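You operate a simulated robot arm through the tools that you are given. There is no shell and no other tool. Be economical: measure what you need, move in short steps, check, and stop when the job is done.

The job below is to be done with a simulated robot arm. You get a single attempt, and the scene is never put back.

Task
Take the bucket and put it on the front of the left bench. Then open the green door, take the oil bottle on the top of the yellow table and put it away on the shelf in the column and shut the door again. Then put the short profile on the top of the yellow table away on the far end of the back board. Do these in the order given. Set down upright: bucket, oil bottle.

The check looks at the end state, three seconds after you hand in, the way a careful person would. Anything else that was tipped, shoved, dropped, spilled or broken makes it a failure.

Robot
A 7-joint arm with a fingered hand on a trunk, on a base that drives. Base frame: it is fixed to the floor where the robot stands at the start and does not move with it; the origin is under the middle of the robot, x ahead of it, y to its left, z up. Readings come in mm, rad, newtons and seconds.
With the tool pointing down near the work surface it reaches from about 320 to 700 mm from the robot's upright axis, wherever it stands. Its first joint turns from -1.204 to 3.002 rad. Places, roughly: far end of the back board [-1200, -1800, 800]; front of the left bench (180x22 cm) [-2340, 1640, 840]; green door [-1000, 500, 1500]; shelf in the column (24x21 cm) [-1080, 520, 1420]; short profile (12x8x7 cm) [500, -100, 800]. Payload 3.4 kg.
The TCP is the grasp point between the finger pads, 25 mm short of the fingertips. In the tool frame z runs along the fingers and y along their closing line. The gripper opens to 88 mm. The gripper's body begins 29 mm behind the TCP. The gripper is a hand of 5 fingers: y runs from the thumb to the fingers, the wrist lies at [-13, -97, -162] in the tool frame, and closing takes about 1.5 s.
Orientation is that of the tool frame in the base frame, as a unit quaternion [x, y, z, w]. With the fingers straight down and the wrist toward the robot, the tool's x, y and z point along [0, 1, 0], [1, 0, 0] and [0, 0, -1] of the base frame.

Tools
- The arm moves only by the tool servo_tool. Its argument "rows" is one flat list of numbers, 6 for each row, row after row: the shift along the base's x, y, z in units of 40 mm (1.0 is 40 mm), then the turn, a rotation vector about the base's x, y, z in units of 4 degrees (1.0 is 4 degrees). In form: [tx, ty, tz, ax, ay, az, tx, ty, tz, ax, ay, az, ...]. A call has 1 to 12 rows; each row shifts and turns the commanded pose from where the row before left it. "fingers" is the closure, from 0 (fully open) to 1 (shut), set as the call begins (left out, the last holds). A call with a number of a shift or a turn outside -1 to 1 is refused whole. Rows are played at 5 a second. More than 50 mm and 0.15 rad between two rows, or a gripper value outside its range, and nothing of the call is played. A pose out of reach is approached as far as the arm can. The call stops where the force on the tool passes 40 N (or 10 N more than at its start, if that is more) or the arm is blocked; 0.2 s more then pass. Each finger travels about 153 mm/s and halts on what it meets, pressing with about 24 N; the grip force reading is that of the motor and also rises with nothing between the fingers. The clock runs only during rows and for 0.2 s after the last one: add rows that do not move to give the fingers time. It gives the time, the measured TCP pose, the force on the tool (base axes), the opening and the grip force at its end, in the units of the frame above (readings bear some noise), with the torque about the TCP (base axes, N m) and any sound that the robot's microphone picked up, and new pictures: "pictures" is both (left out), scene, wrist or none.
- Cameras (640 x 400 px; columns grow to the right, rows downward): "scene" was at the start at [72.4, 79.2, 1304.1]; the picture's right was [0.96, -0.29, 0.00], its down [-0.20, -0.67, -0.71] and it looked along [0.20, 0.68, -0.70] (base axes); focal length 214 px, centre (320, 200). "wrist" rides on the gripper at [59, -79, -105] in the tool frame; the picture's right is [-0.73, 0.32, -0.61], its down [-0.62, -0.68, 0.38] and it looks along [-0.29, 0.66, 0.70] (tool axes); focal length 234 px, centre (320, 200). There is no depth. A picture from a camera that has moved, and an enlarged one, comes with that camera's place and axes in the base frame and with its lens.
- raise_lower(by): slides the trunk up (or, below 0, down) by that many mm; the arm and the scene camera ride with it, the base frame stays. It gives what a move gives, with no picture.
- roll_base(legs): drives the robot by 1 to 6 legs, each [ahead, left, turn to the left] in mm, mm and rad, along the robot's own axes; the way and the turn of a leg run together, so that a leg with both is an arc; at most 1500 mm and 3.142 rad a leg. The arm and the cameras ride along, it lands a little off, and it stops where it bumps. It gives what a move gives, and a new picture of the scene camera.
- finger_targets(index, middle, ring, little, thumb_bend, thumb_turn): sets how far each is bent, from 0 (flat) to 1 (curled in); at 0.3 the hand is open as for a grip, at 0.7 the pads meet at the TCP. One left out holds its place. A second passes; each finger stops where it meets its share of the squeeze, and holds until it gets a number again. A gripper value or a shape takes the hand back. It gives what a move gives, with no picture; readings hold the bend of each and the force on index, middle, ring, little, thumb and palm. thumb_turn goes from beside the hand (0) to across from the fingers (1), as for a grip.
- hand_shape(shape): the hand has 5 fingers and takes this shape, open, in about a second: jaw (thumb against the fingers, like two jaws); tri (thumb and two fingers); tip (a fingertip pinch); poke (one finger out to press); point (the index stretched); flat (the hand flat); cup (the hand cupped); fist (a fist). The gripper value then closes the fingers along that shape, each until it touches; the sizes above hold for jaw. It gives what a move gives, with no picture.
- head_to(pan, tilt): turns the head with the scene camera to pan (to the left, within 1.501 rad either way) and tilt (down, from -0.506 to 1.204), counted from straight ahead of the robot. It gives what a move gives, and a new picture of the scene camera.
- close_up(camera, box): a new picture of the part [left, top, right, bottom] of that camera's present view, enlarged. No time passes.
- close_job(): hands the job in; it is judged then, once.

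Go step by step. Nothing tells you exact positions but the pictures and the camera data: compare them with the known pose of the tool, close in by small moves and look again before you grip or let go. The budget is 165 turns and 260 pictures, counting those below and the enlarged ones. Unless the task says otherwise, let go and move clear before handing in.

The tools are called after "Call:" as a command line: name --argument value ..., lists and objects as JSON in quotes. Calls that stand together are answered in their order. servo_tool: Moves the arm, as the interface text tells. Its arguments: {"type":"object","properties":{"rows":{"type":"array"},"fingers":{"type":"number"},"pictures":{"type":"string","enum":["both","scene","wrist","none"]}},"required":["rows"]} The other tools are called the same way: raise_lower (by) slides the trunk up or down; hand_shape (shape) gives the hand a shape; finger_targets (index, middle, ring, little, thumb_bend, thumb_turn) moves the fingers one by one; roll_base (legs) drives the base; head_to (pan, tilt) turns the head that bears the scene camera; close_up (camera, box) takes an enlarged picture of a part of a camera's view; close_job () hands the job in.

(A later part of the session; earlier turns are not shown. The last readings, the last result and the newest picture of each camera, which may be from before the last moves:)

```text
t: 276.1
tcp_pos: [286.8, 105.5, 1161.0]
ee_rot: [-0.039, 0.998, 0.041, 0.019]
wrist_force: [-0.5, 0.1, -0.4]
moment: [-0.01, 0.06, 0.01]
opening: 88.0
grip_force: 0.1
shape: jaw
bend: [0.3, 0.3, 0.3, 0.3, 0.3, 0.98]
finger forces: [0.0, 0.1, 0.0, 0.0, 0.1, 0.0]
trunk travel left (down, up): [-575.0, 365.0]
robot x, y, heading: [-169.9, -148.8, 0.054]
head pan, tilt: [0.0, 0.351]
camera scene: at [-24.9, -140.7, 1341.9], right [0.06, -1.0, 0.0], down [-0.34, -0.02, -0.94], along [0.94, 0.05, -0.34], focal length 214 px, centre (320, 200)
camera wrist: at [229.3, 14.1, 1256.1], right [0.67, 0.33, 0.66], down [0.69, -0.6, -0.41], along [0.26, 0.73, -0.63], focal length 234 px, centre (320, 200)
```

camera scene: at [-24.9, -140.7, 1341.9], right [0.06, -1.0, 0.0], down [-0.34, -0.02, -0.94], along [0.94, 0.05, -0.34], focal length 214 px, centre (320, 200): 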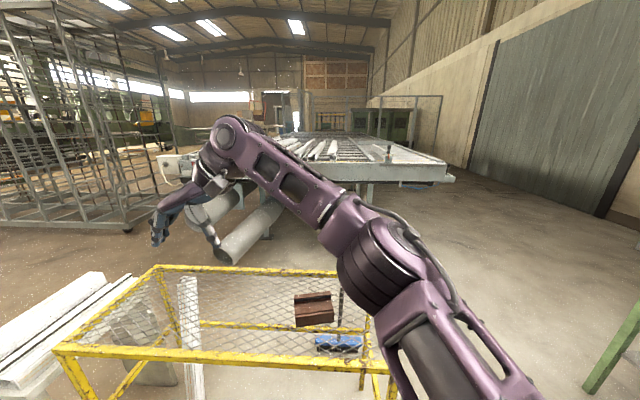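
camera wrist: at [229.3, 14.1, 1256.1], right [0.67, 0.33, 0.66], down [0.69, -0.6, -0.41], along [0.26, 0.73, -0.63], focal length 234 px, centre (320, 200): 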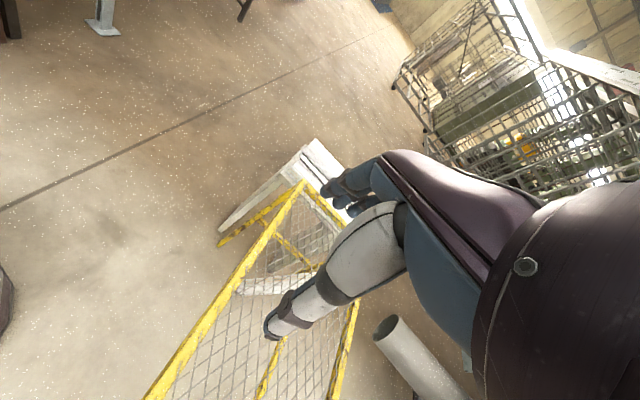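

Call:
servo_tool --rows '[0, 0, 0, -0.6, 0.25, 0, 0, 0, 0, -0.6, 0.25, 0, 0, 0, 0, 0, 0, -1, 0, 0, 0, 0, 0, -1, 0, 0, 0, 0, 0, -1, 0, 0, 0, 0, 0, -1, 0, 0, 0, 0, 0, -1, 0, 0, 0, 0, 0, -1, 0, 0, 0, 0, 0, -1, 0, 0, 0, 0, 0, -1, 0, 0, 0, 0, 0, -1, 0, 0, 0, 0, 0, -1]' --pictures "none"

Call:
servo_tool --rows '[0, 0, 0, 0, 0, -1, 0, 0, 0, 0, 0, -1, 0, 0, 0, 0, 0, -1, 0, 0, 0, 0, 0, -1, 0, 0, 0, 0, 0, -1, 0, 0, 0, 0, 0, -1, 0, 0, 0, 0, 0, -1, 0, 0, 0, 0, 0, -1, 0, 0, 0, 0, 0, -1, 0, 0, 0, 0, 0, -1, 0, 0, 0, 0, 0, -1]' --pictures "none"

Call:
head_to --pan 0 --tilt 0.75

Call:
close_up --camera "scene" --box '[240, 120, 400, 220]'

```text
t: 278.7
tcp_pos: [285.7, 104.6, 1161.7]
ee_rot: [0.305, 0.952, 0.0, 0.002]
wrist_force: [0.5, 0.2, -0.2]
moment: [-0.03, 0.01, 0.0]
opening: 88.0
grip_force: 0.0
shape: jaw
bend: [0.3, 0.3, 0.3, 0.3, 0.3, 0.98]
finger forces: [0.0, 0.0, 0.0, 0.1, 0.1, 0.0]
trunk travel left (down, up): [-575.0, 365.0]
robot x, y, heading: [-170.1, -148.8, 0.059]
head pan, tilt: [0.0, 0.351]
```

```text
t: 281.1
tcp_pos: [286.4, 105.8, 1159.0]
ee_rot: [0.639, 0.769, -0.001, 0.0]
wrist_force: [-0.4, 0.4, 0.8]
moment: [-0.02, 0.01, 0.05]
opening: 87.9
grip_force: 0.1
shape: jaw
bend: [0.3, 0.3, 0.3, 0.3, 0.3, 0.98]
finger forces: [0.0, 0.0, 0.0, 0.0, 0.0, 0.0]
trunk travel left (down, up): [-575.0, 365.0]
robot x, y, heading: [-165.0, -147.0, 0.057]
head pan, tilt: [0.0, 0.351]
```

```text
t: 281.9
tcp_pos: [286.0, 104.3, 1159.0]
ee_rot: [0.638, 0.77, 0.0, 0.001]
wrist_force: [0.0, -1.1, 0.2]
moment: [0.04, -0.01, 0.01]
opening: 87.7
grip_force: 0.1
shape: jaw
bend: [0.3, 0.3, 0.3, 0.3, 0.3, 0.98]
finger forces: [0.0, 0.0, 0.1, 0.0, 0.0, 0.0]
trunk travel left (down, up): [-575.0, 365.0]
robot x, y, heading: [-166.9, -151.3, 0.057]
head pan, tilt: [0.0, 0.75]
camera scene: at [-35.1, -141.3, 1306.4], right [0.06, -1.0, 0.0], down [-0.68, -0.04, -0.73], along [0.73, 0.04, -0.68], focal length 214 px, centre (320, 200)
```

scene: 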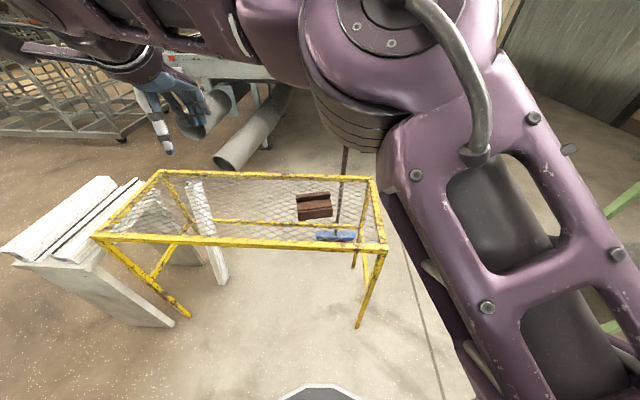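

```text
4.00 times, centred on (320, 170) of scene
camera zoom: at [-35.1, -141.3, 1306.4], right [0.06, -1.0, 0.0], down [-0.68, -0.04, -0.73], along [0.73, 0.04, -0.68], focal length 858 px, centre (320, 320)
```

zoom: 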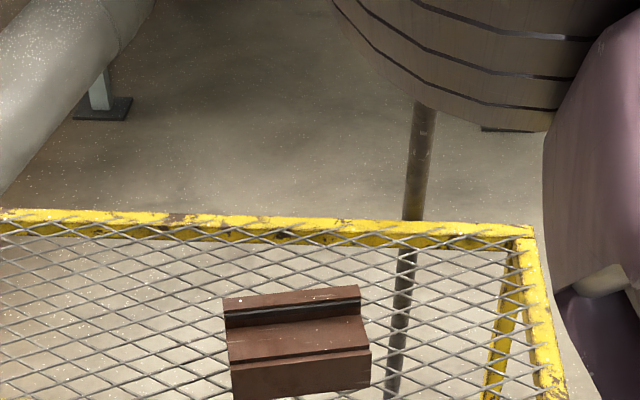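

The hand is now fingers-down with its closing line square to the profile (centre ≈ (492, -93)). I'll drive closer and go above it.

Call:
roll_base --legs '[[165, 0, -0.05]]'

Call:
servo_tool --rows '[0.1, -0.65, -0.4, 0, 0, 0.36, 0.1, -0.65, -0.4, 0, 0, 0.36, 0.1, -0.65, -0.4, 0, 0, 0, 0.1, -0.65, -0.4, 0, 0, 0, 0.1, -0.65, -0.4, 0, 0, 0, 0.1, -0.65, -0.4, 0, 0, 0, 0.1, -0.65, -0.4, 0, 0, 0, 0.1, -0.4, -0.4, 0, 0, 0, 0, 0, 0, 0, 0, 0]'

```text
t: 283.4
tcp_pos: [466.3, 85.9, 1159.3]
ee_rot: [0.659, 0.752, -0.001, 0.002]
wrist_force: [0.7, 0.6, -0.3]
moment: [-0.04, 0.05, 0.01]
opening: 87.8
grip_force: 0.0
shape: jaw
bend: [0.3, 0.3, 0.3, 0.3, 0.3, 0.98]
finger forces: [0.0, 0.1, 0.1, 0.0, 0.1, 0.1]
trunk travel left (down, up): [-575.0, 365.0]
robot x, y, heading: [-2.8, -143.6, -0.003]
head pan, tilt: [0.0, 0.75]
camera scene: at [132.4, -143.7, 1306.2], right [0.0, -1.0, 0.0], down [-0.68, 0.0, -0.73], along [0.73, 0.0, -0.68], focal length 214 px, centre (320, 200)
```

scene: 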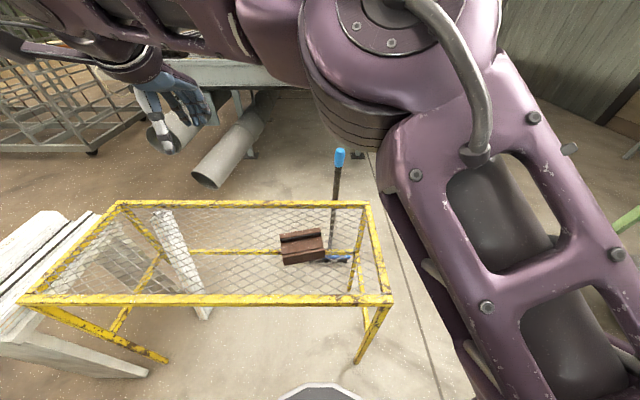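

```text
t: 285.4
tcp_pos: [499.3, -115.6, 1033.5]
ee_rot: [0.64, 0.768, -0.001, 0.001]
wrist_force: [-0.6, 0.4, -0.7]
moment: [-0.02, 0.01, -0.02]
opening: 87.7
grip_force: 0.1
shape: jaw
bend: [0.3, 0.3, 0.3, 0.3, 0.3, 0.98]
finger forces: [0.0, 0.1, 0.0, 0.0, 0.0, 0.1]
trunk travel left (down, up): [-575.0, 365.0]
robot x, y, heading: [-4.7, -148.2, -0.001]
head pan, tilt: [0.0, 0.75]
camera scene: at [131.3, -143.4, 1306.3], right [0.0, -1.0, 0.0], down [-0.68, 0.0, -0.73], along [0.73, 0.0, -0.68], focal length 214 px, centre (320, 200)
camera wrist: at [409.2, -70.7, 1137.5], right [0.45, -0.65, 0.61], down [-0.56, -0.74, -0.38], along [0.7, -0.17, -0.69], focal length 234 px, centre (320, 200)
```

scene: 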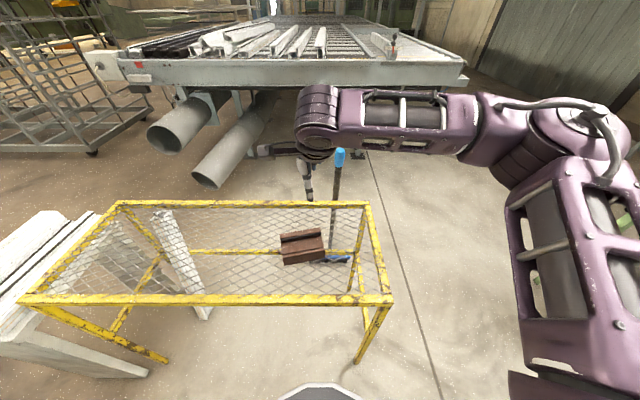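
wrist: 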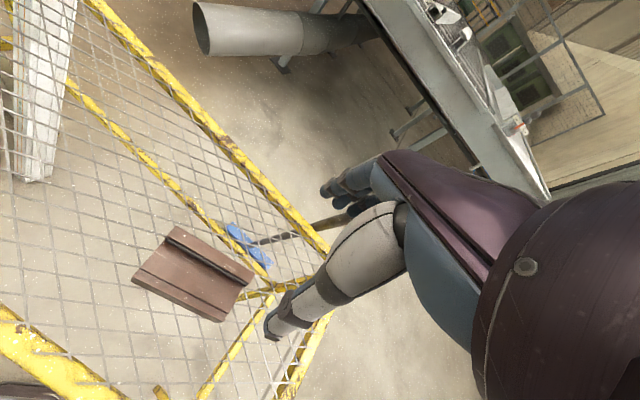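

Call:
close_up --camera "wrist" --box '[110, 210, 270, 330]'

Call:
close_up --camera "scene" --box '[255, 210, 355, 280]'

```text
3.33 times, centred on (190, 270) of wrist
camera zoom: at [409.2, -70.7, 1137.5], right [0.45, -0.65, 0.61], down [-0.56, -0.74, -0.38], along [0.7, -0.17, -0.69], focal length 781 px, centre (753, -33)
```

zoom: 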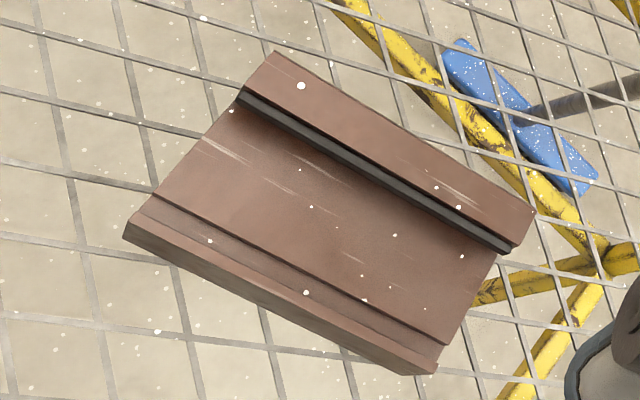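

```text
5.71 times, centred on (305, 245) of scene
camera zoom: at [131.3, -143.4, 1306.3], right [0.0, -1.0, 0.0], down [-0.68, 0.0, -0.73], along [0.73, 0.0, -0.68], focal length 1226 px, centre (406, -57)
```

zoom: 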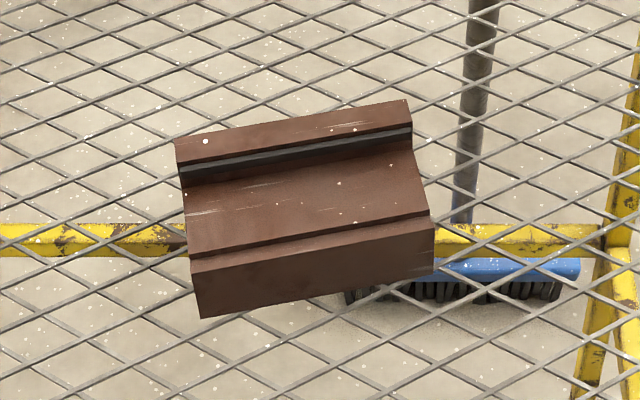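

The profile is about 68 mm wide, centre near (497, -91), with the mesh at ≈752. I'll go down partway and check.

Call:
servo_tool --rows '[-0.05, 0.6, -0.8, 0, 0, 0, 0, 0, -0.9, 0, 0, 0, 0, 0, -0.9, 0, 0, 0, 0, 0, -0.9, 0, 0, 0, 0, 0, -0.6, 0, 0, 0, 0, 0, 0, 0, 0, 0]'

Call:
close_up --camera "scene" --box '[235, 180, 375, 280]'

Call:
close_up --camera "wrist" --box '[160, 190, 400, 370]'

```text
t: 286.8
tcp_pos: [496.6, -89.4, 868.1]
ee_rot: [0.64, 0.768, -0.001, 0.001]
wrist_force: [0.2, 0.0, -0.5]
moment: [0.01, 0.0, 0.0]
opening: 87.6
grip_force: 0.0
shape: jaw
bend: [0.3, 0.3, 0.3, 0.3, 0.3, 0.98]
finger forces: [0.0, 0.0, 0.0, 0.1, 0.0, 0.0]
trunk travel left (down, up): [-575.0, 365.0]
robot x, y, heading: [0.9, -147.7, -0.002]
head pan, tilt: [0.0, 0.75]
camera scene: at [131.4, -143.9, 1306.3], right [0.0, -1.0, 0.0], down [-0.68, 0.0, -0.73], along [0.73, 0.0, -0.68], focal length 214 px, centre (320, 200)
camera wrist: at [407.6, -45.0, 972.1], right [0.45, -0.65, 0.61], down [-0.56, -0.74, -0.38], along [0.7, -0.17, -0.69], focal length 234 px, centre (320, 200)
```

scene: 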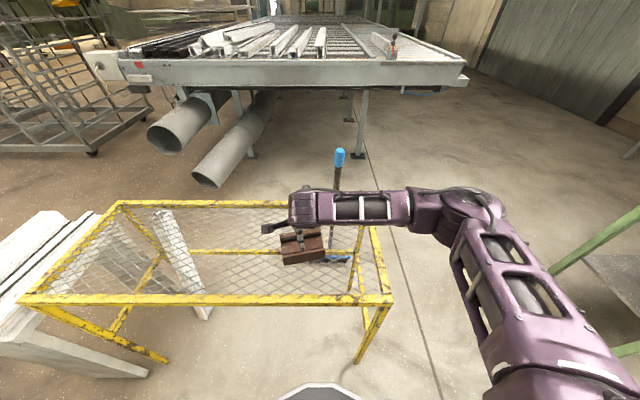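
wrist: 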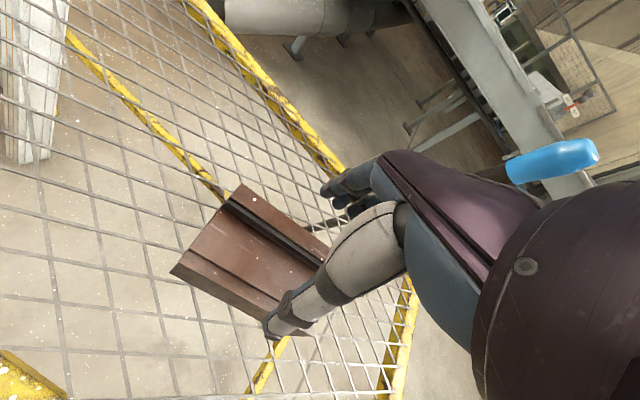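

```text
4.00 times, centred on (305, 230) of scene
camera zoom: at [131.4, -143.9, 1306.3], right [0.0, -1.0, 0.0], down [-0.68, 0.0, -0.73], along [0.73, 0.0, -0.68], focal length 858 px, centre (380, 80)
```

zoom: 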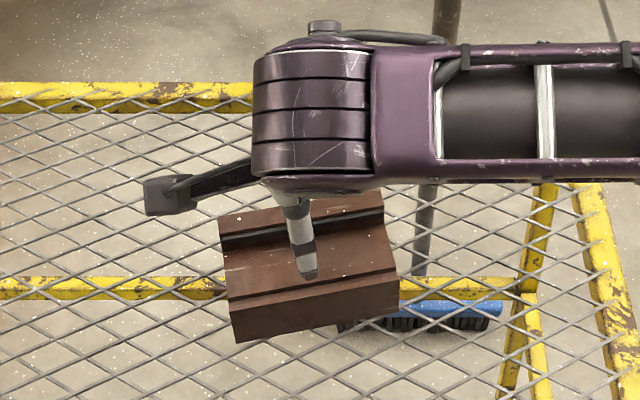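

```text
2.22 times, centred on (280, 280) of wrist
camera zoom: at [407.6, -45.0, 972.1], right [0.45, -0.65, 0.61], down [-0.56, -0.74, -0.38], along [0.7, -0.17, -0.69], focal length 520 px, centre (409, 22)
```

zoom: 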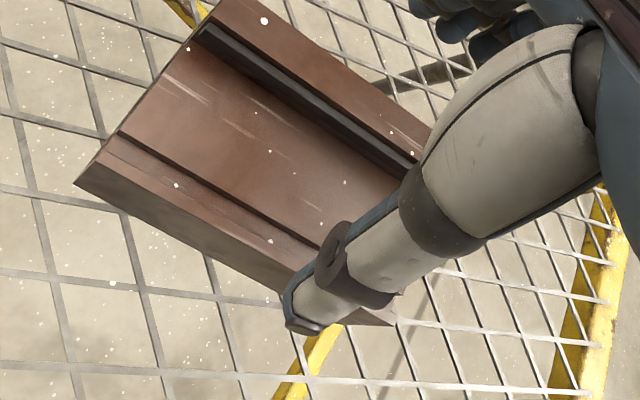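

Alignment is good: thumb in front, fingers behind. Going down to z≈785.

Call:
servo_tool --rows '[0, 0, -0.6, 0, 0, 0, 0, 0, -0.6, 0, 0, 0, 0, 0, -0.5, 0, 0, 0, 0, 0, -0.35, 0, 0, 0, 0, 0, 0, 0, 0, 0]'

Call:
close_up --camera "scene" --box '[235, 180, 375, 280]'

```text
t: 288.0
tcp_pos: [495.7, -87.0, 789.7]
ee_rot: [0.64, 0.769, 0.002, 0.002]
wrist_force: [5.2, 0.1, 19.3]
moment: [-0.29, -0.25, 0.07]
opening: 87.8
grip_force: 0.0
shape: jaw
bend: [0.29, 0.3, 0.3, 0.27, 0.26, 0.98]
finger forces: [6.4, 0.0, 0.1, 9.7, 3.6, 0.0]
trunk travel left (down, up): [-575.0, 365.0]
robot x, y, heading: [-2.7, -143.7, 0.001]
head pan, tilt: [0.0, 0.75]
camera scene: at [129.3, -144.0, 1306.9], right [0.0, -1.0, 0.0], down [-0.68, 0.0, -0.73], along [0.73, 0.0, -0.68], focal length 214 px, centre (320, 200)
camera wrist: at [405.3, -43.3, 894.3], right [0.44, -0.66, 0.61], down [-0.56, -0.74, -0.39], along [0.7, -0.17, -0.69], focal length 234 px, centre (320, 200)
```

scene: 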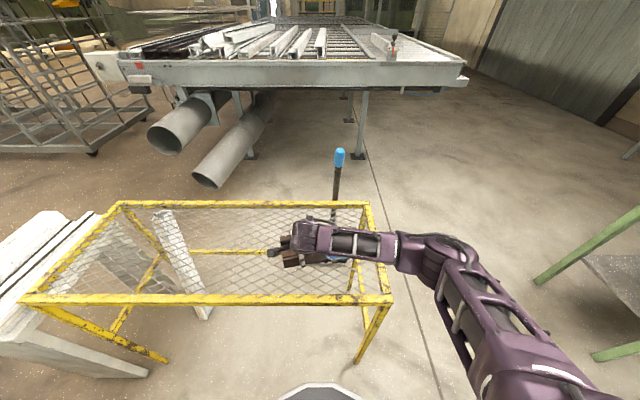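
wrist: 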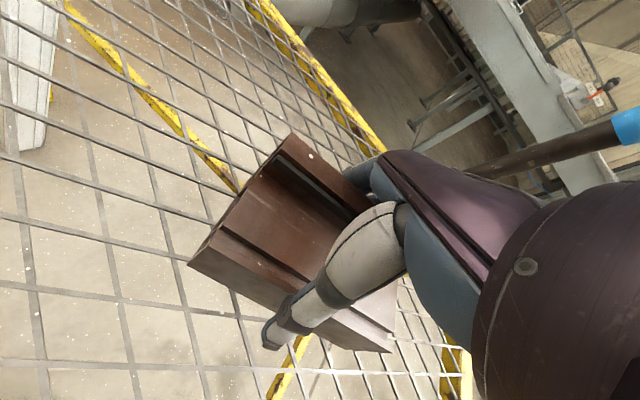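

```text
4.00 times, centred on (305, 230) of scene
camera zoom: at [129.3, -144.0, 1306.9], right [0.0, -1.0, 0.0], down [-0.68, 0.0, -0.73], along [0.73, 0.0, -0.68], focal length 858 px, centre (380, 80)
```

zoom: 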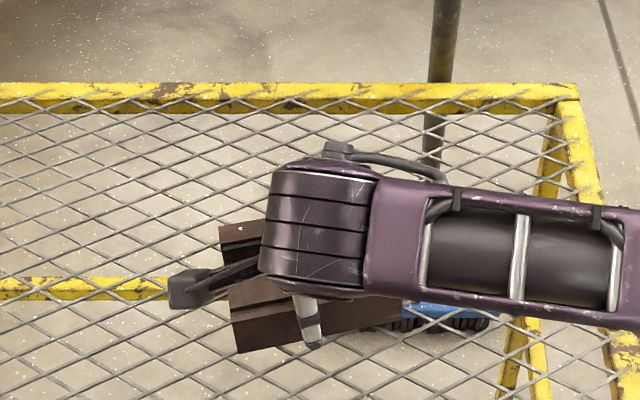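

The fingertips touch the mesh. I'll raise 6 mm and close.

Call:
servo_tool --rows '[0, 0, 0.2, 0, 0, 0, 0, 0, 0, 0, 0, 0]' --pictures "none"

Call:
servo_tool --rows '[0, 0, 0, 0, 0, 0, 0, 0, 0, 0, 0, 0, 0, 0, 0, 0, 0, 0, 0, 0, 0, 0, 0, 0, 0, 0, 0, 0, 0, 0, 0, 0, 0, 0, 0, 0]' --fingers 1

```text
t: 288.6
tcp_pos: [494.5, -87.6, 793.2]
ee_rot: [0.64, 0.768, -0.003, 0.0]
wrist_force: [-0.6, -0.7, -1.6]
moment: [0.0, 0.04, -0.01]
opening: 88.0
grip_force: 0.0
shape: jaw
bend: [0.3, 0.3, 0.3, 0.29, 0.27, 0.97]
finger forces: [1.2, 0.1, 0.1, 1.0, 2.2, 0.0]
trunk travel left (down, up): [-575.0, 365.0]
robot x, y, heading: [2.4, -147.6, -0.003]
head pan, tilt: [0.0, 0.75]
```

```text
t: 290.0
tcp_pos: [496.6, -87.7, 794.8]
ee_rot: [0.64, 0.768, -0.001, 0.001]
wrist_force: [0.6, -1.0, 1.0]
moment: [-0.04, 0.18, 0.06]
opening: 65.5
grip_force: 24.0
shape: jaw
bend: [0.33, 0.4, 0.36, 0.31, 0.44, 0.98]
finger forces: [14.6, 9.9, 2.9, 2.3, 31.4, 0.0]
trunk travel left (down, up): [-575.0, 365.0]
robot x, y, heading: [-2.2, -144.3, 0.004]
head pan, tilt: [0.0, 0.75]
camera scene: at [131.3, -144.0, 1306.3], right [0.0, -1.0, 0.0], down [-0.68, 0.0, -0.73], along [0.73, 0.0, -0.68], focal length 214 px, centre (320, 200)
camera wrist: at [406.0, -43.0, 899.5], right [0.45, -0.65, 0.61], down [-0.56, -0.74, -0.38], along [0.7, -0.17, -0.69], focal length 234 px, centre (320, 200)
```

scene: 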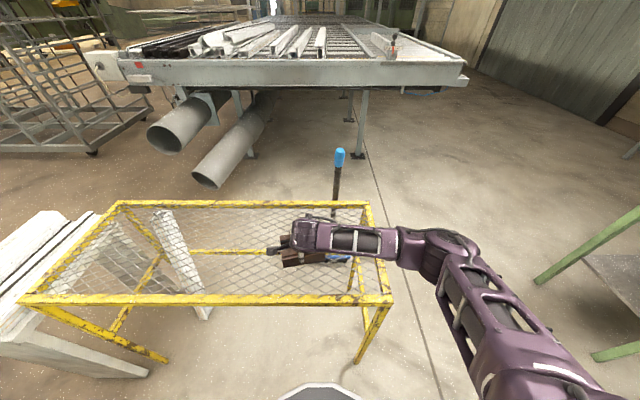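
wrist: 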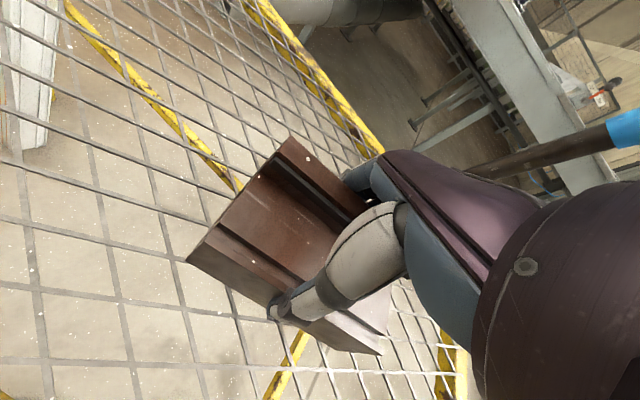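

The profile is gripped at 65 mm. I'll lift gently and check.

Call:
servo_tool --rows '[0, 0, 0.3, 0, 0, 0, 0, 0, 0.4, 0, 0, 0, 0, 0, 0.6, 0, 0, 0, 0, 0, 0.8, 0, 0, 0, 0, 0, 0, 0, 0, 0]'

Call:
close_up --camera "scene" --box '[235, 160, 375, 260]'

```text
t: 291.2
tcp_pos: [496.3, -89.8, 879.5]
ee_rot: [0.64, 0.768, -0.002, 0.002]
wrist_force: [-0.2, 0.4, -1.2]
moment: [0.0, -0.01, -0.02]
opening: 65.1
grip_force: 23.9
shape: jaw
bend: [0.32, 0.4, 0.36, 0.31, 0.45, 0.97]
finger forces: [14.9, 9.8, 2.7, 2.1, 29.9, 0.0]
trunk travel left (down, up): [-575.0, 365.0]
robot x, y, heading: [-3.6, -146.9, 0.003]
head pan, tilt: [0.0, 0.75]
camera scene: at [132.1, -143.8, 1306.2], right [0.0, -1.0, 0.0], down [-0.68, 0.0, -0.73], along [0.73, 0.0, -0.68], focal length 214 px, centre (320, 200)
camera wrist: at [406.7, -45.1, 983.5], right [0.45, -0.65, 0.61], down [-0.56, -0.74, -0.38], along [0.7, -0.17, -0.7], focal length 234 px, centre (320, 200)
```

scene: 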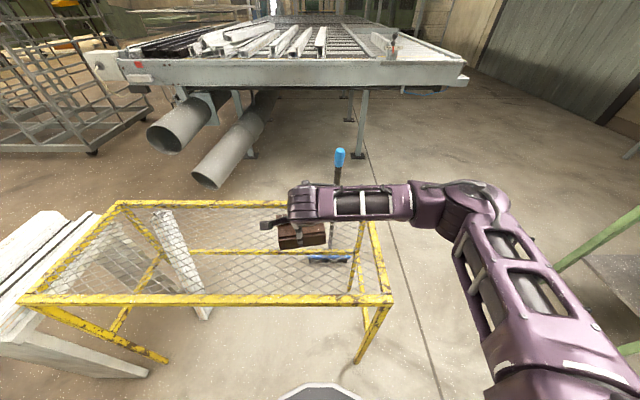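
wrist: 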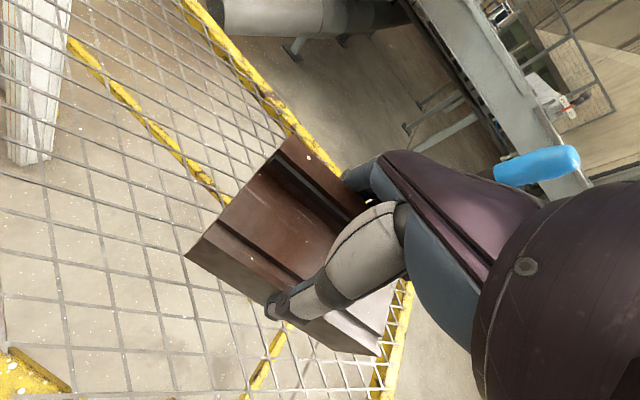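

```text
4.00 times, centred on (305, 210) of scene
camera zoom: at [132.1, -143.8, 1306.2], right [0.0, -1.0, 0.0], down [-0.68, 0.0, -0.73], along [0.73, 0.0, -0.68], focal length 858 px, centre (380, 160)
```

zoom: 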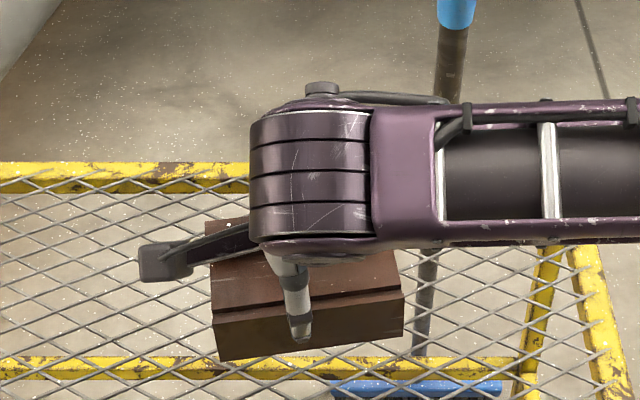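

The profile is held firmly. I'll raise and retract it, then drive to the back board's far end.

Call:
servo_tool --rows '[0, 0, 0.9, 0, 0, 0, 0, 0, 0.9, 0, 0, 0, 0, 0, 0.9, 0, 0, 0, 0, 0, 0.9, 0, 0, 0, 0, 0, 0.9, 0, 0, 0, -0.6, 0.3, 0.5, 0, 0, 0, -0.6, 0.3, 0.3, 0, 0, 0, -0.6, 0.3, 0, 0, 0, 0]' --pictures "none"

Call:
roll_base --legs '[[-260, 0, 0], [0, 0, -1.57], [1000, 0, 0]]'

Call:
head_to --pan -0.7 --tilt 0.5

```text
t: 293.0
tcp_pos: [423.9, -48.5, 1088.1]
ee_rot: [0.64, 0.769, -0.001, 0.001]
wrist_force: [-1.2, 0.2, -1.2]
moment: [0.02, 0.01, 0.01]
opening: 65.0
grip_force: 23.7
shape: jaw
bend: [0.32, 0.4, 0.36, 0.31, 0.45, 0.97]
finger forces: [14.7, 9.7, 2.8, 2.1, 29.3, 0.1]
trunk travel left (down, up): [-575.0, 365.0]
robot x, y, heading: [-2.9, -144.9, 0.002]
head pan, tilt: [0.0, 0.75]
```

```text
t: 303.5
tcp_pos: [-219.8, -1570.3, 1087.4]
ee_rot: [0.997, 0.072, -0.002, 0.0]
wrist_force: [-0.8, 0.4, -0.5]
moment: [-0.02, -0.01, 0.04]
opening: 64.9
grip_force: 24.0
shape: jaw
bend: [0.32, 0.41, 0.36, 0.31, 0.46, 0.97]
finger forces: [13.8, 9.6, 2.7, 2.1, 28.1, 0.0]
trunk travel left (down, up): [-575.0, 365.0]
robot x, y, heading: [-297.4, -1141.3, -1.603]
head pan, tilt: [0.0, 0.75]
camera scene: at [-304.0, -1272.3, 1306.3], right [-1.0, 0.03, 0.0], down [0.02, 0.68, -0.73], along [-0.02, -0.73, -0.68], focal length 214 px, centre (320, 200)
```

scene: 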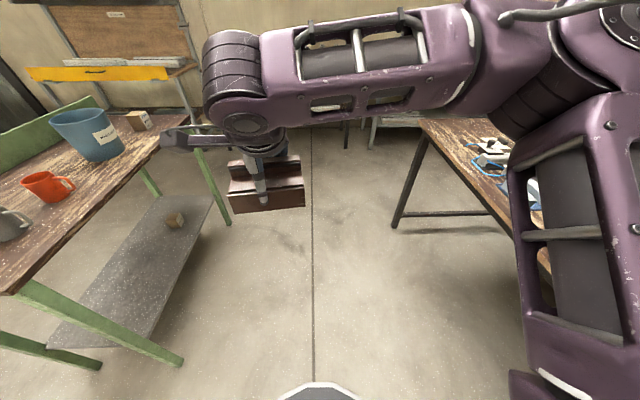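

```text
t: 304.6
tcp_pos: [-218.5, -1570.2, 1087.5]
ee_rot: [0.997, 0.073, -0.001, 0.0]
wrist_force: [-0.1, -1.2, -1.1]
moment: [-0.01, 0.02, 0.0]
opening: 65.1
grip_force: 24.1
shape: jaw
bend: [0.32, 0.41, 0.36, 0.31, 0.46, 0.97]
finger forces: [13.8, 9.6, 2.6, 2.1, 28.2, 0.0]
trunk travel left (down, up): [-575.0, 365.0]
robot x, y, heading: [-295.3, -1141.0, -1.604]
head pan, tilt: [-0.7, 0.499]
camera scene: at [-362.1, -1256.9, 1328.2], right [-0.74, 0.67, 0.0], down [0.32, 0.36, -0.88], along [-0.59, -0.65, -0.48], focal length 214 px, centre (320, 200)
```

scene: 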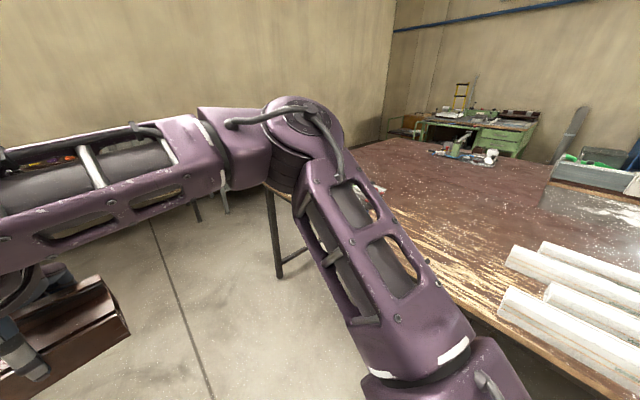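

Call:
roll_base --legs '[[580, 0, 0], [0, 0, -1.54]]'

Call:
head_to --pan 0 --tilt 0.6

```text
t: 311.7
tcp_pos: [-743.9, -1824.5, 1089.9]
ee_rot: [0.77, -0.638, -0.001, -0.001]
wrist_force: [-0.5, 0.1, -2.4]
moment: [-0.04, 0.0, 0.01]
opening: 64.9
grip_force: 23.9
shape: jaw
bend: [0.32, 0.41, 0.37, 0.31, 0.46, 0.97]
finger forces: [13.0, 9.6, 2.7, 2.2, 27.3, 0.0]
trunk travel left (down, up): [-575.0, 365.0]
robot x, y, heading: [-319.5, -1723.2, -3.131]
head pan, tilt: [-0.7, 0.499]
camera scene: at [-439.2, -1667.6, 1328.2], right [0.64, 0.77, 0.0], down [0.37, -0.31, -0.88], along [-0.68, 0.56, -0.48], focal length 214 px, centre (320, 200)
```

scene: 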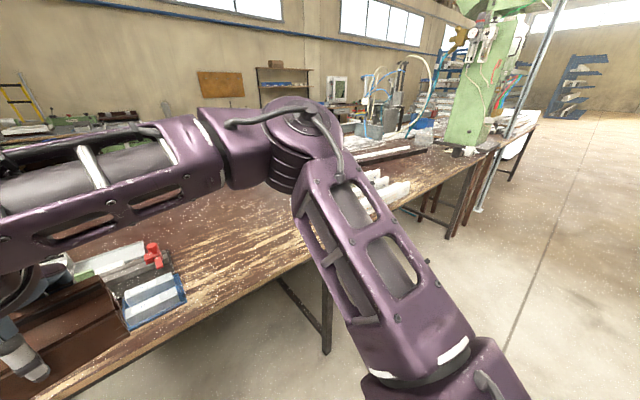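

```text
t: 312.7
tcp_pos: [-744.2, -1824.7, 1087.5]
ee_rot: [0.77, -0.638, 0.0, -0.001]
wrist_force: [0.0, 0.3, -1.8]
moment: [0.02, -0.04, -0.04]
opening: 65.0
grip_force: 23.7
shape: jaw
bend: [0.32, 0.41, 0.37, 0.31, 0.46, 0.97]
finger forces: [12.9, 9.6, 2.6, 2.1, 27.2, 0.0]
trunk travel left (down, up): [-575.0, 365.0]
robot x, y, heading: [-316.1, -1727.3, -3.133]
head pan, tilt: [0.0, 0.6]
camera scene: at [-457.5, -1726.3, 1319.2], right [-0.01, 1.0, 0.0], down [0.56, 0.0, -0.83], along [-0.82, -0.01, -0.56], focal length 214 px, centre (320, 200)
```

scene: 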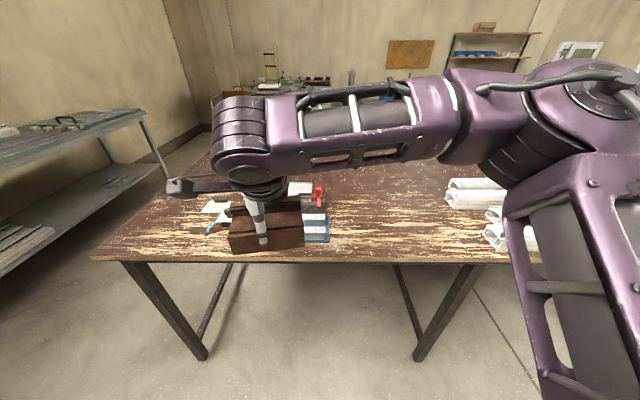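

Call:
close_up --camera "scene" --box '[180, 150, 460, 270]'

Call:
servo_tool --rows '[0, 0, 0, 0, 0, 0]' --pictures "wrist"

```text
2.29 times, centred on (320, 210) of scene
camera zoom: at [-457.5, -1726.3, 1319.2], right [-0.01, 1.0, 0.0], down [0.56, 0.0, -0.83], along [-0.82, -0.01, -0.56], focal length 490 px, centre (320, 177)
```

zoom: 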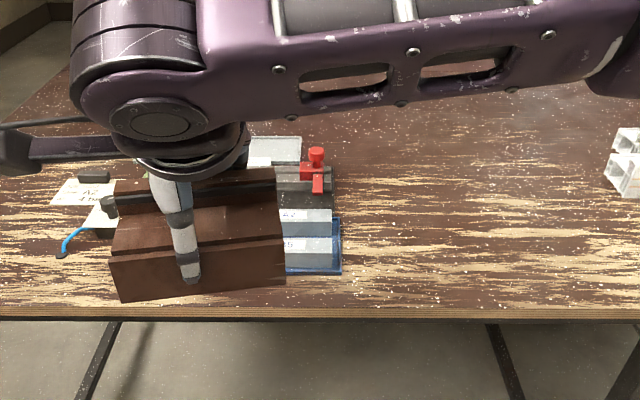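

```text
t: 313.1
tcp_pos: [-744.9, -1824.5, 1087.7]
ee_rot: [0.77, -0.638, -0.002, -0.002]
wrist_force: [-0.2, -0.4, -1.5]
moment: [-0.02, -0.02, 0.02]
opening: 65.0
grip_force: 23.8
shape: jaw
bend: [0.32, 0.41, 0.37, 0.31, 0.46, 0.97]
finger forces: [13.0, 9.7, 2.7, 2.1, 27.2, 0.0]
trunk travel left (down, up): [-575.0, 365.0]
robot x, y, heading: [-319.3, -1725.0, -3.132]
head pan, tilt: [0.0, 0.6]
camera wrist: at [-656.7, -1866.9, 1192.6], right [-0.45, 0.65, 0.61], down [0.55, 0.74, -0.38], along [-0.7, 0.17, -0.69], focal length 234 px, centre (320, 200)
```

wrist: 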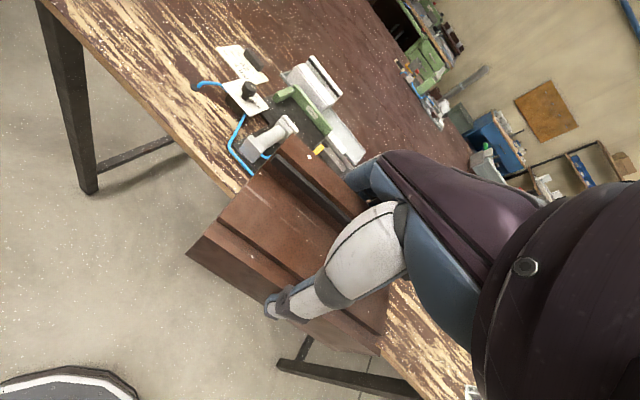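

The clutter occupies y≈-2150..-1700 at the table's far end; the board right of it is free. I'll aim for (-1130, -1570): shift right and move closer.

Call:
roll_base --legs '[[0, -250, 0], [200, 0, 0]]'

Call:
servo_tool --rows '[-0.8, 0, 0, 0, 0, 0, -0.8, 0, 0, 0, 0, 0, -0.8, 0, 0, 0, 0, 0, -0.8, 0, -0.4, 0, 0, 0, -0.8, 0, -0.6, 0, 0, 0, -0.4, 0, -0.6, 0, 0, 0, 0, 0, -0.6, 0, 0, 0, 0, 0, 0, 0, 0, 0]'

```text
t: 316.2
tcp_pos: [-947.8, -1571.1, 1088.9]
ee_rot: [0.768, -0.64, -0.002, -0.001]
wrist_force: [-0.2, 0.3, -1.6]
moment: [-0.02, 0.0, 0.02]
opening: 64.8
grip_force: 24.2
shape: jaw
bend: [0.32, 0.41, 0.37, 0.31, 0.46, 0.97]
finger forces: [12.9, 9.6, 2.7, 2.2, 27.2, 0.0]
trunk travel left (down, up): [-575.0, 365.0]
robot x, y, heading: [-517.3, -1471.5, -3.142]
head pan, tilt: [0.0, 0.6]
camera scene: at [-659.9, -1474.7, 1319.1], right [0.0, 1.0, 0.0], down [0.57, 0.0, -0.82], along [-0.82, 0.0, -0.57], focal length 214 px, centre (320, 200)
```

scene: 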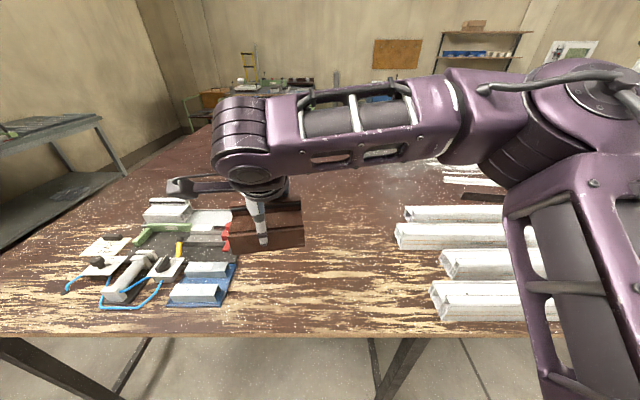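

```text
t: 318.0
tcp_pos: [-1123.5, -1573.1, 999.6]
ee_rot: [0.769, -0.64, 0.0, -0.001]
wrist_force: [0.1, -1.0, -2.0]
moment: [0.01, 0.0, 0.01]
opening: 65.1
grip_force: 24.6
shape: jaw
bend: [0.32, 0.41, 0.37, 0.31, 0.46, 0.97]
finger forces: [12.6, 9.5, 2.7, 2.2, 27.1, 0.0]
trunk travel left (down, up): [-575.0, 365.0]
robot x, y, heading: [-520.0, -1475.9, -3.14]
head pan, tilt: [0.0, 0.6]
camera scene: at [-659.2, -1474.7, 1319.2], right [0.0, 1.0, 0.0], down [0.57, 0.0, -0.82], along [-0.82, 0.0, -0.57], focal length 214 px, centre (320, 200)
camera wrist: at [-1035.6, -1615.8, 1103.8], right [-0.45, 0.65, 0.61], down [0.56, 0.74, -0.38], along [-0.7, 0.17, -0.69], focal length 234 px, centre (320, 200)
```

scene: 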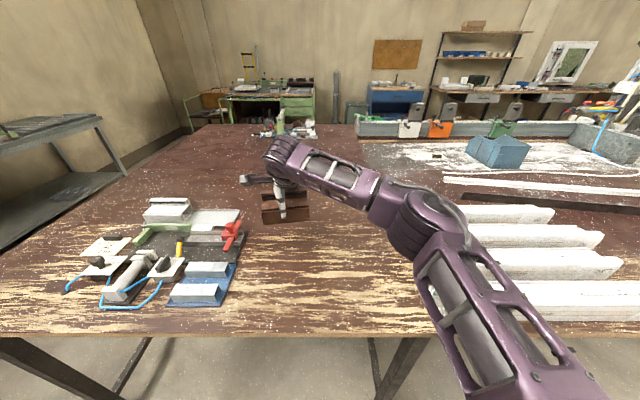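
wrist: 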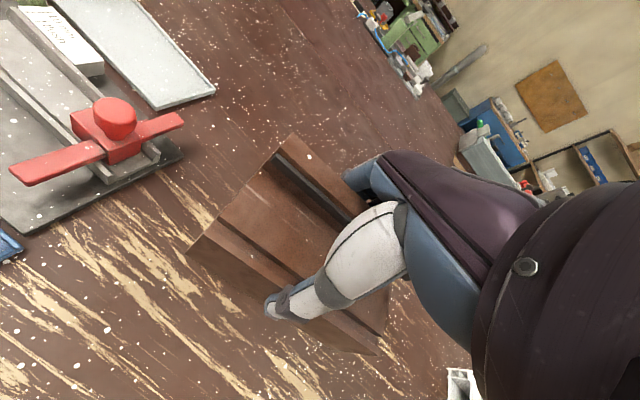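

The clutter ends near y=-1740. I'll nudge the base left and forward so the profile lands nearer the place's centre, at about (-1188, -1622).

Call:
roll_base --legs '[[62, 50, 0]]'

Call:
servo_tool --rows '[0, 0, -0.9, 0, 0, 0, 0, 0, -0.9, 0, 0, 0, 0, 0, -0.9, 0, 0, 0, 0, 0, -0.6, 0, 0, 0, 0, 0, 0, 0, 0, 0]'

Call:
close_up --camera "scene" --box '[190, 150, 350, 270]'

```text
t: 319.0
tcp_pos: [-1183.9, -1623.1, 999.7]
ee_rot: [0.768, -0.64, -0.001, -0.001]
wrist_force: [-0.2, -0.4, -1.9]
moment: [-0.01, -0.02, -0.03]
opening: 64.9
grip_force: 24.0
shape: jaw
bend: [0.32, 0.41, 0.37, 0.31, 0.46, 0.97]
finger forces: [12.7, 9.7, 2.7, 2.2, 26.9, 0.1]
trunk travel left (down, up): [-575.0, 365.0]
robot x, y, heading: [-584.0, -1521.5, -3.132]
head pan, tilt: [0.0, 0.6]
camera scene: at [-721.3, -1524.6, 1319.0], right [0.0, 1.0, 0.0], down [0.57, 0.0, -0.82], along [-0.82, 0.0, -0.57], focal length 214 px, centre (320, 200)
```

scene: 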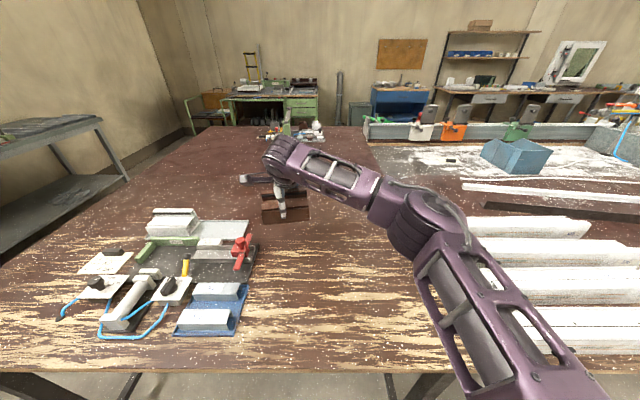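

```text
t: 320.0
tcp_pos: [-1183.5, -1623.1, 882.9]
ee_rot: [0.769, -0.639, -0.007, 0.013]
wrist_force: [7.0, 3.7, 21.2]
moment: [0.18, -0.52, -0.02]
opening: 62.9
grip_force: 24.2
shape: jaw
bend: [0.33, 0.42, 0.38, 0.31, 0.46, 0.97]
finger forces: [12.2, 8.1, 2.8, 2.2, 32.3, 0.0]
trunk travel left (down, up): [-575.0, 365.0]
robot x, y, heading: [-585.0, -1525.7, -3.137]
head pan, tilt: [0.0, 0.6]
stopped in row 5: the force on the tool passed its limit at 49 N (the readings are from after the stop); the commanded pose is now the measured one
camera scene: at [-717.0, -1522.7, 1319.9], right [0.0, 1.0, 0.0], down [0.56, 0.0, -0.83], along [-0.83, 0.0, -0.56], focal length 214 px, centre (320, 200)
camera wrist: at [-1094.5, -1665.5, 985.5], right [-0.43, 0.66, 0.61], down [0.54, 0.73, -0.41], along [-0.72, 0.16, -0.68], focal length 234 px, centre (320, 200)
```

scene: 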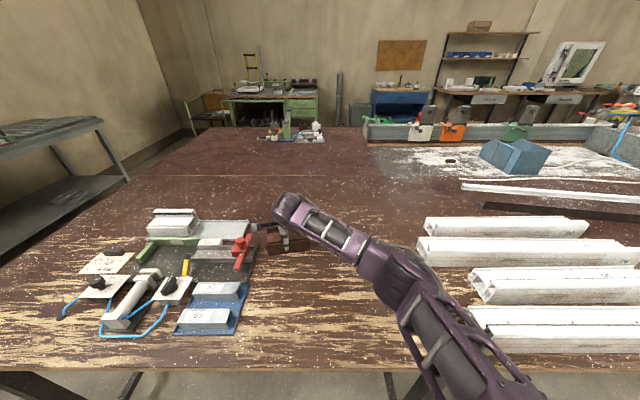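
wrist: 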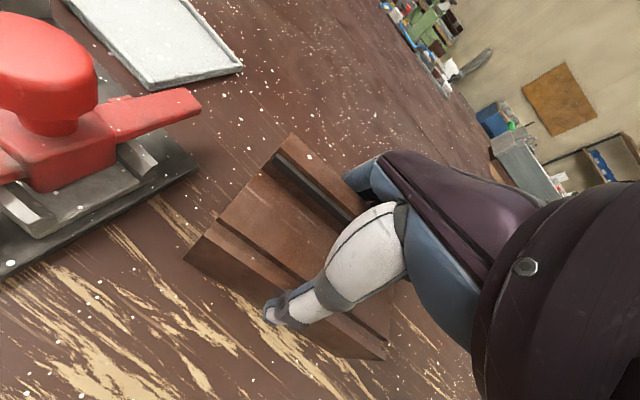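

```text
3.33 times, centred on (270, 210) of scene
camera zoom: at [-717.0, -1522.7, 1319.9], right [0.0, 1.0, 0.0], down [0.56, 0.0, -0.83], along [-0.83, 0.0, -0.56], focal length 715 px, centre (487, 167)
```

zoom: 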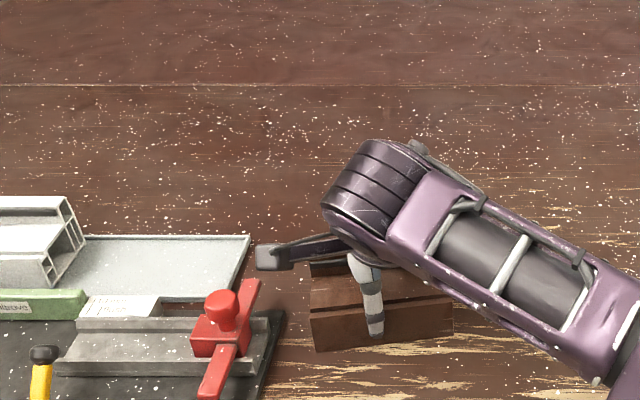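

It has reached the board (surface ≈840). I'll ease the pressure and open.

Call:
servo_tool --rows '[0, 0, 0.08, 0, 0, 0, 0, 0, 0, 0, 0, 0]' --pictures "none"

```text
t: 320.6
tcp_pos: [-1184.3, -1624.9, 882.9]
ee_rot: [0.769, -0.639, -0.007, 0.011]
wrist_force: [-0.8, 1.2, 16.4]
moment: [0.11, -0.37, 0.05]
opening: 63.3
grip_force: 24.4
shape: jaw
bend: [0.33, 0.42, 0.38, 0.31, 0.46, 0.97]
finger forces: [14.1, 9.5, 3.4, 2.6, 28.7, 0.0]
trunk travel left (down, up): [-575.0, 365.0]
robot x, y, heading: [-580.0, -1525.7, -3.136]
head pan, tilt: [0.0, 0.6]
```

Call:
servo_tool --rows '[0, 0, 0.08, 0, 0, 0, 0, 0, 0, 0, 0, 0]' --pictures "none"

Call:
servo_tool --rows '[0, 0, 0.06, 0, 0, 0, 0, 0, 0, 0, 0, 0]' --pictures "none"

```text
t: 321.2
tcp_pos: [-1185.3, -1623.3, 884.3]
ee_rot: [0.769, -0.639, -0.006, 0.009]
wrist_force: [1.9, 1.7, 5.2]
moment: [0.09, -0.26, 0.08]
opening: 63.1
grip_force: 23.9
shape: jaw
bend: [0.33, 0.42, 0.38, 0.32, 0.46, 0.97]
finger forces: [11.2, 9.2, 3.3, 2.3, 28.5, 0.0]
trunk travel left (down, up): [-575.0, 365.0]
robot x, y, heading: [-577.3, -1524.4, -3.139]
head pan, tilt: [0.0, 0.6]
```

```text
t: 321.8
tcp_pos: [-1185.9, -1624.4, 886.3]
ee_rot: [0.769, -0.639, -0.006, 0.009]
wrist_force: [-0.5, -0.5, -1.7]
moment: [-0.01, -0.02, -0.01]
opening: 63.5
grip_force: 24.0
shape: jaw
bend: [0.33, 0.42, 0.38, 0.32, 0.46, 0.96]
finger forces: [12.3, 9.9, 3.4, 2.2, 28.1, 0.0]
trunk travel left (down, up): [-575.0, 365.0]
robot x, y, heading: [-579.8, -1526.3, -3.137]
head pan, tilt: [0.0, 0.6]
```

Call:
servo_tool --rows '[0, 0, -0.05, 0, 0, 0, 0, 0, 0, 0, 0, 0]' --pictures "none"

Call:
servo_tool --rows '[0, 0, 0, 0, 0, 0, 0, 0, 0, 0, 0, 0, 0, 0, 0, 0, 0, 0, 0, 0, 0, 0, 0, 0, 0, 0, 0, 0, 0, 0]' --fingers 0

Call:
close_up --camera "scene" --box '[190, 150, 350, 270]'

```text
t: 322.4
tcp_pos: [-1188.0, -1624.7, 884.0]
ee_rot: [0.769, -0.639, -0.006, 0.01]
wrist_force: [0.0, 0.2, -0.6]
moment: [0.08, -0.03, -0.02]
opening: 63.6
grip_force: 23.7
shape: jaw
bend: [0.33, 0.42, 0.38, 0.32, 0.46, 0.96]
finger forces: [12.6, 9.8, 3.2, 2.5, 28.2, 0.1]
trunk travel left (down, up): [-575.0, 365.0]
robot x, y, heading: [-579.5, -1519.7, -3.137]
head pan, tilt: [0.0, 0.6]
```

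```text
t: 323.6
tcp_pos: [-1185.9, -1625.5, 884.6]
ee_rot: [0.769, -0.639, -0.006, 0.01]
wrist_force: [0.0, -1.3, 1.3]
moment: [0.02, -0.1, -0.03]
opening: 87.7
grip_force: 0.0
shape: jaw
bend: [0.3, 0.3, 0.3, 0.3, 0.28, 0.97]
finger forces: [1.6, 0.0, 0.0, 0.1, 1.7, 0.1]
trunk travel left (down, up): [-575.0, 365.0]
robot x, y, heading: [-579.2, -1528.5, -3.137]
head pan, tilt: [0.0, 0.6]
camera scene: at [-720.1, -1524.0, 1319.2], right [0.0, 1.0, 0.0], down [0.56, 0.0, -0.83], along [-0.83, 0.0, -0.56], focal length 214 px, centre (320, 200)
camera wrist: at [-1096.7, -1666.9, 988.1], right [-0.44, 0.66, 0.61], down [0.55, 0.73, -0.4], along [-0.71, 0.16, -0.68], focal length 234 px, centre (320, 200)
```

scene: 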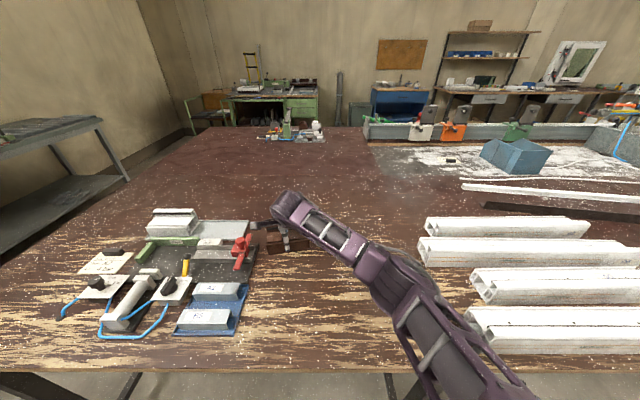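
wrist: 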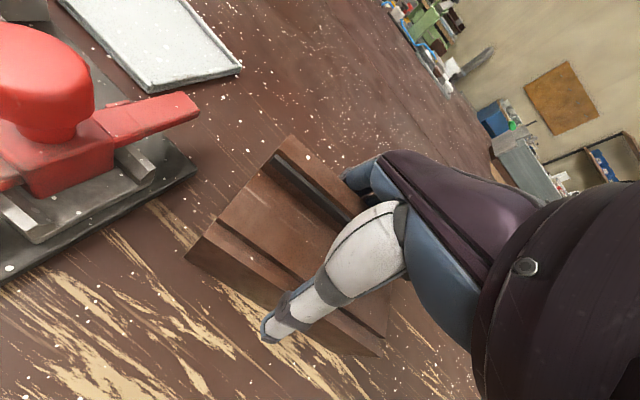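

```text
3.33 times, centred on (270, 210) of scene
camera zoom: at [-720.1, -1524.0, 1319.2], right [0.0, 1.0, 0.0], down [0.56, 0.0, -0.83], along [-0.83, 0.0, -0.56], focal length 715 px, centre (487, 167)
```

zoom: 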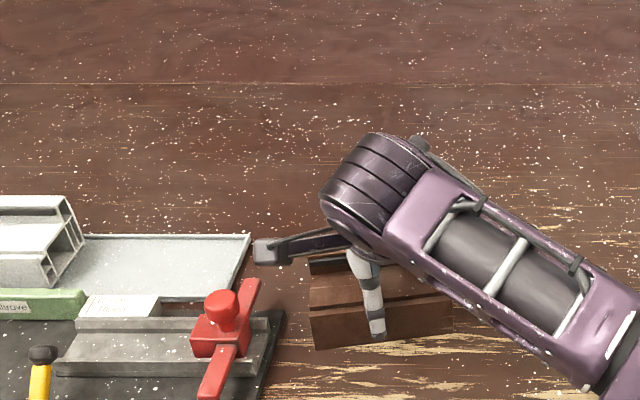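

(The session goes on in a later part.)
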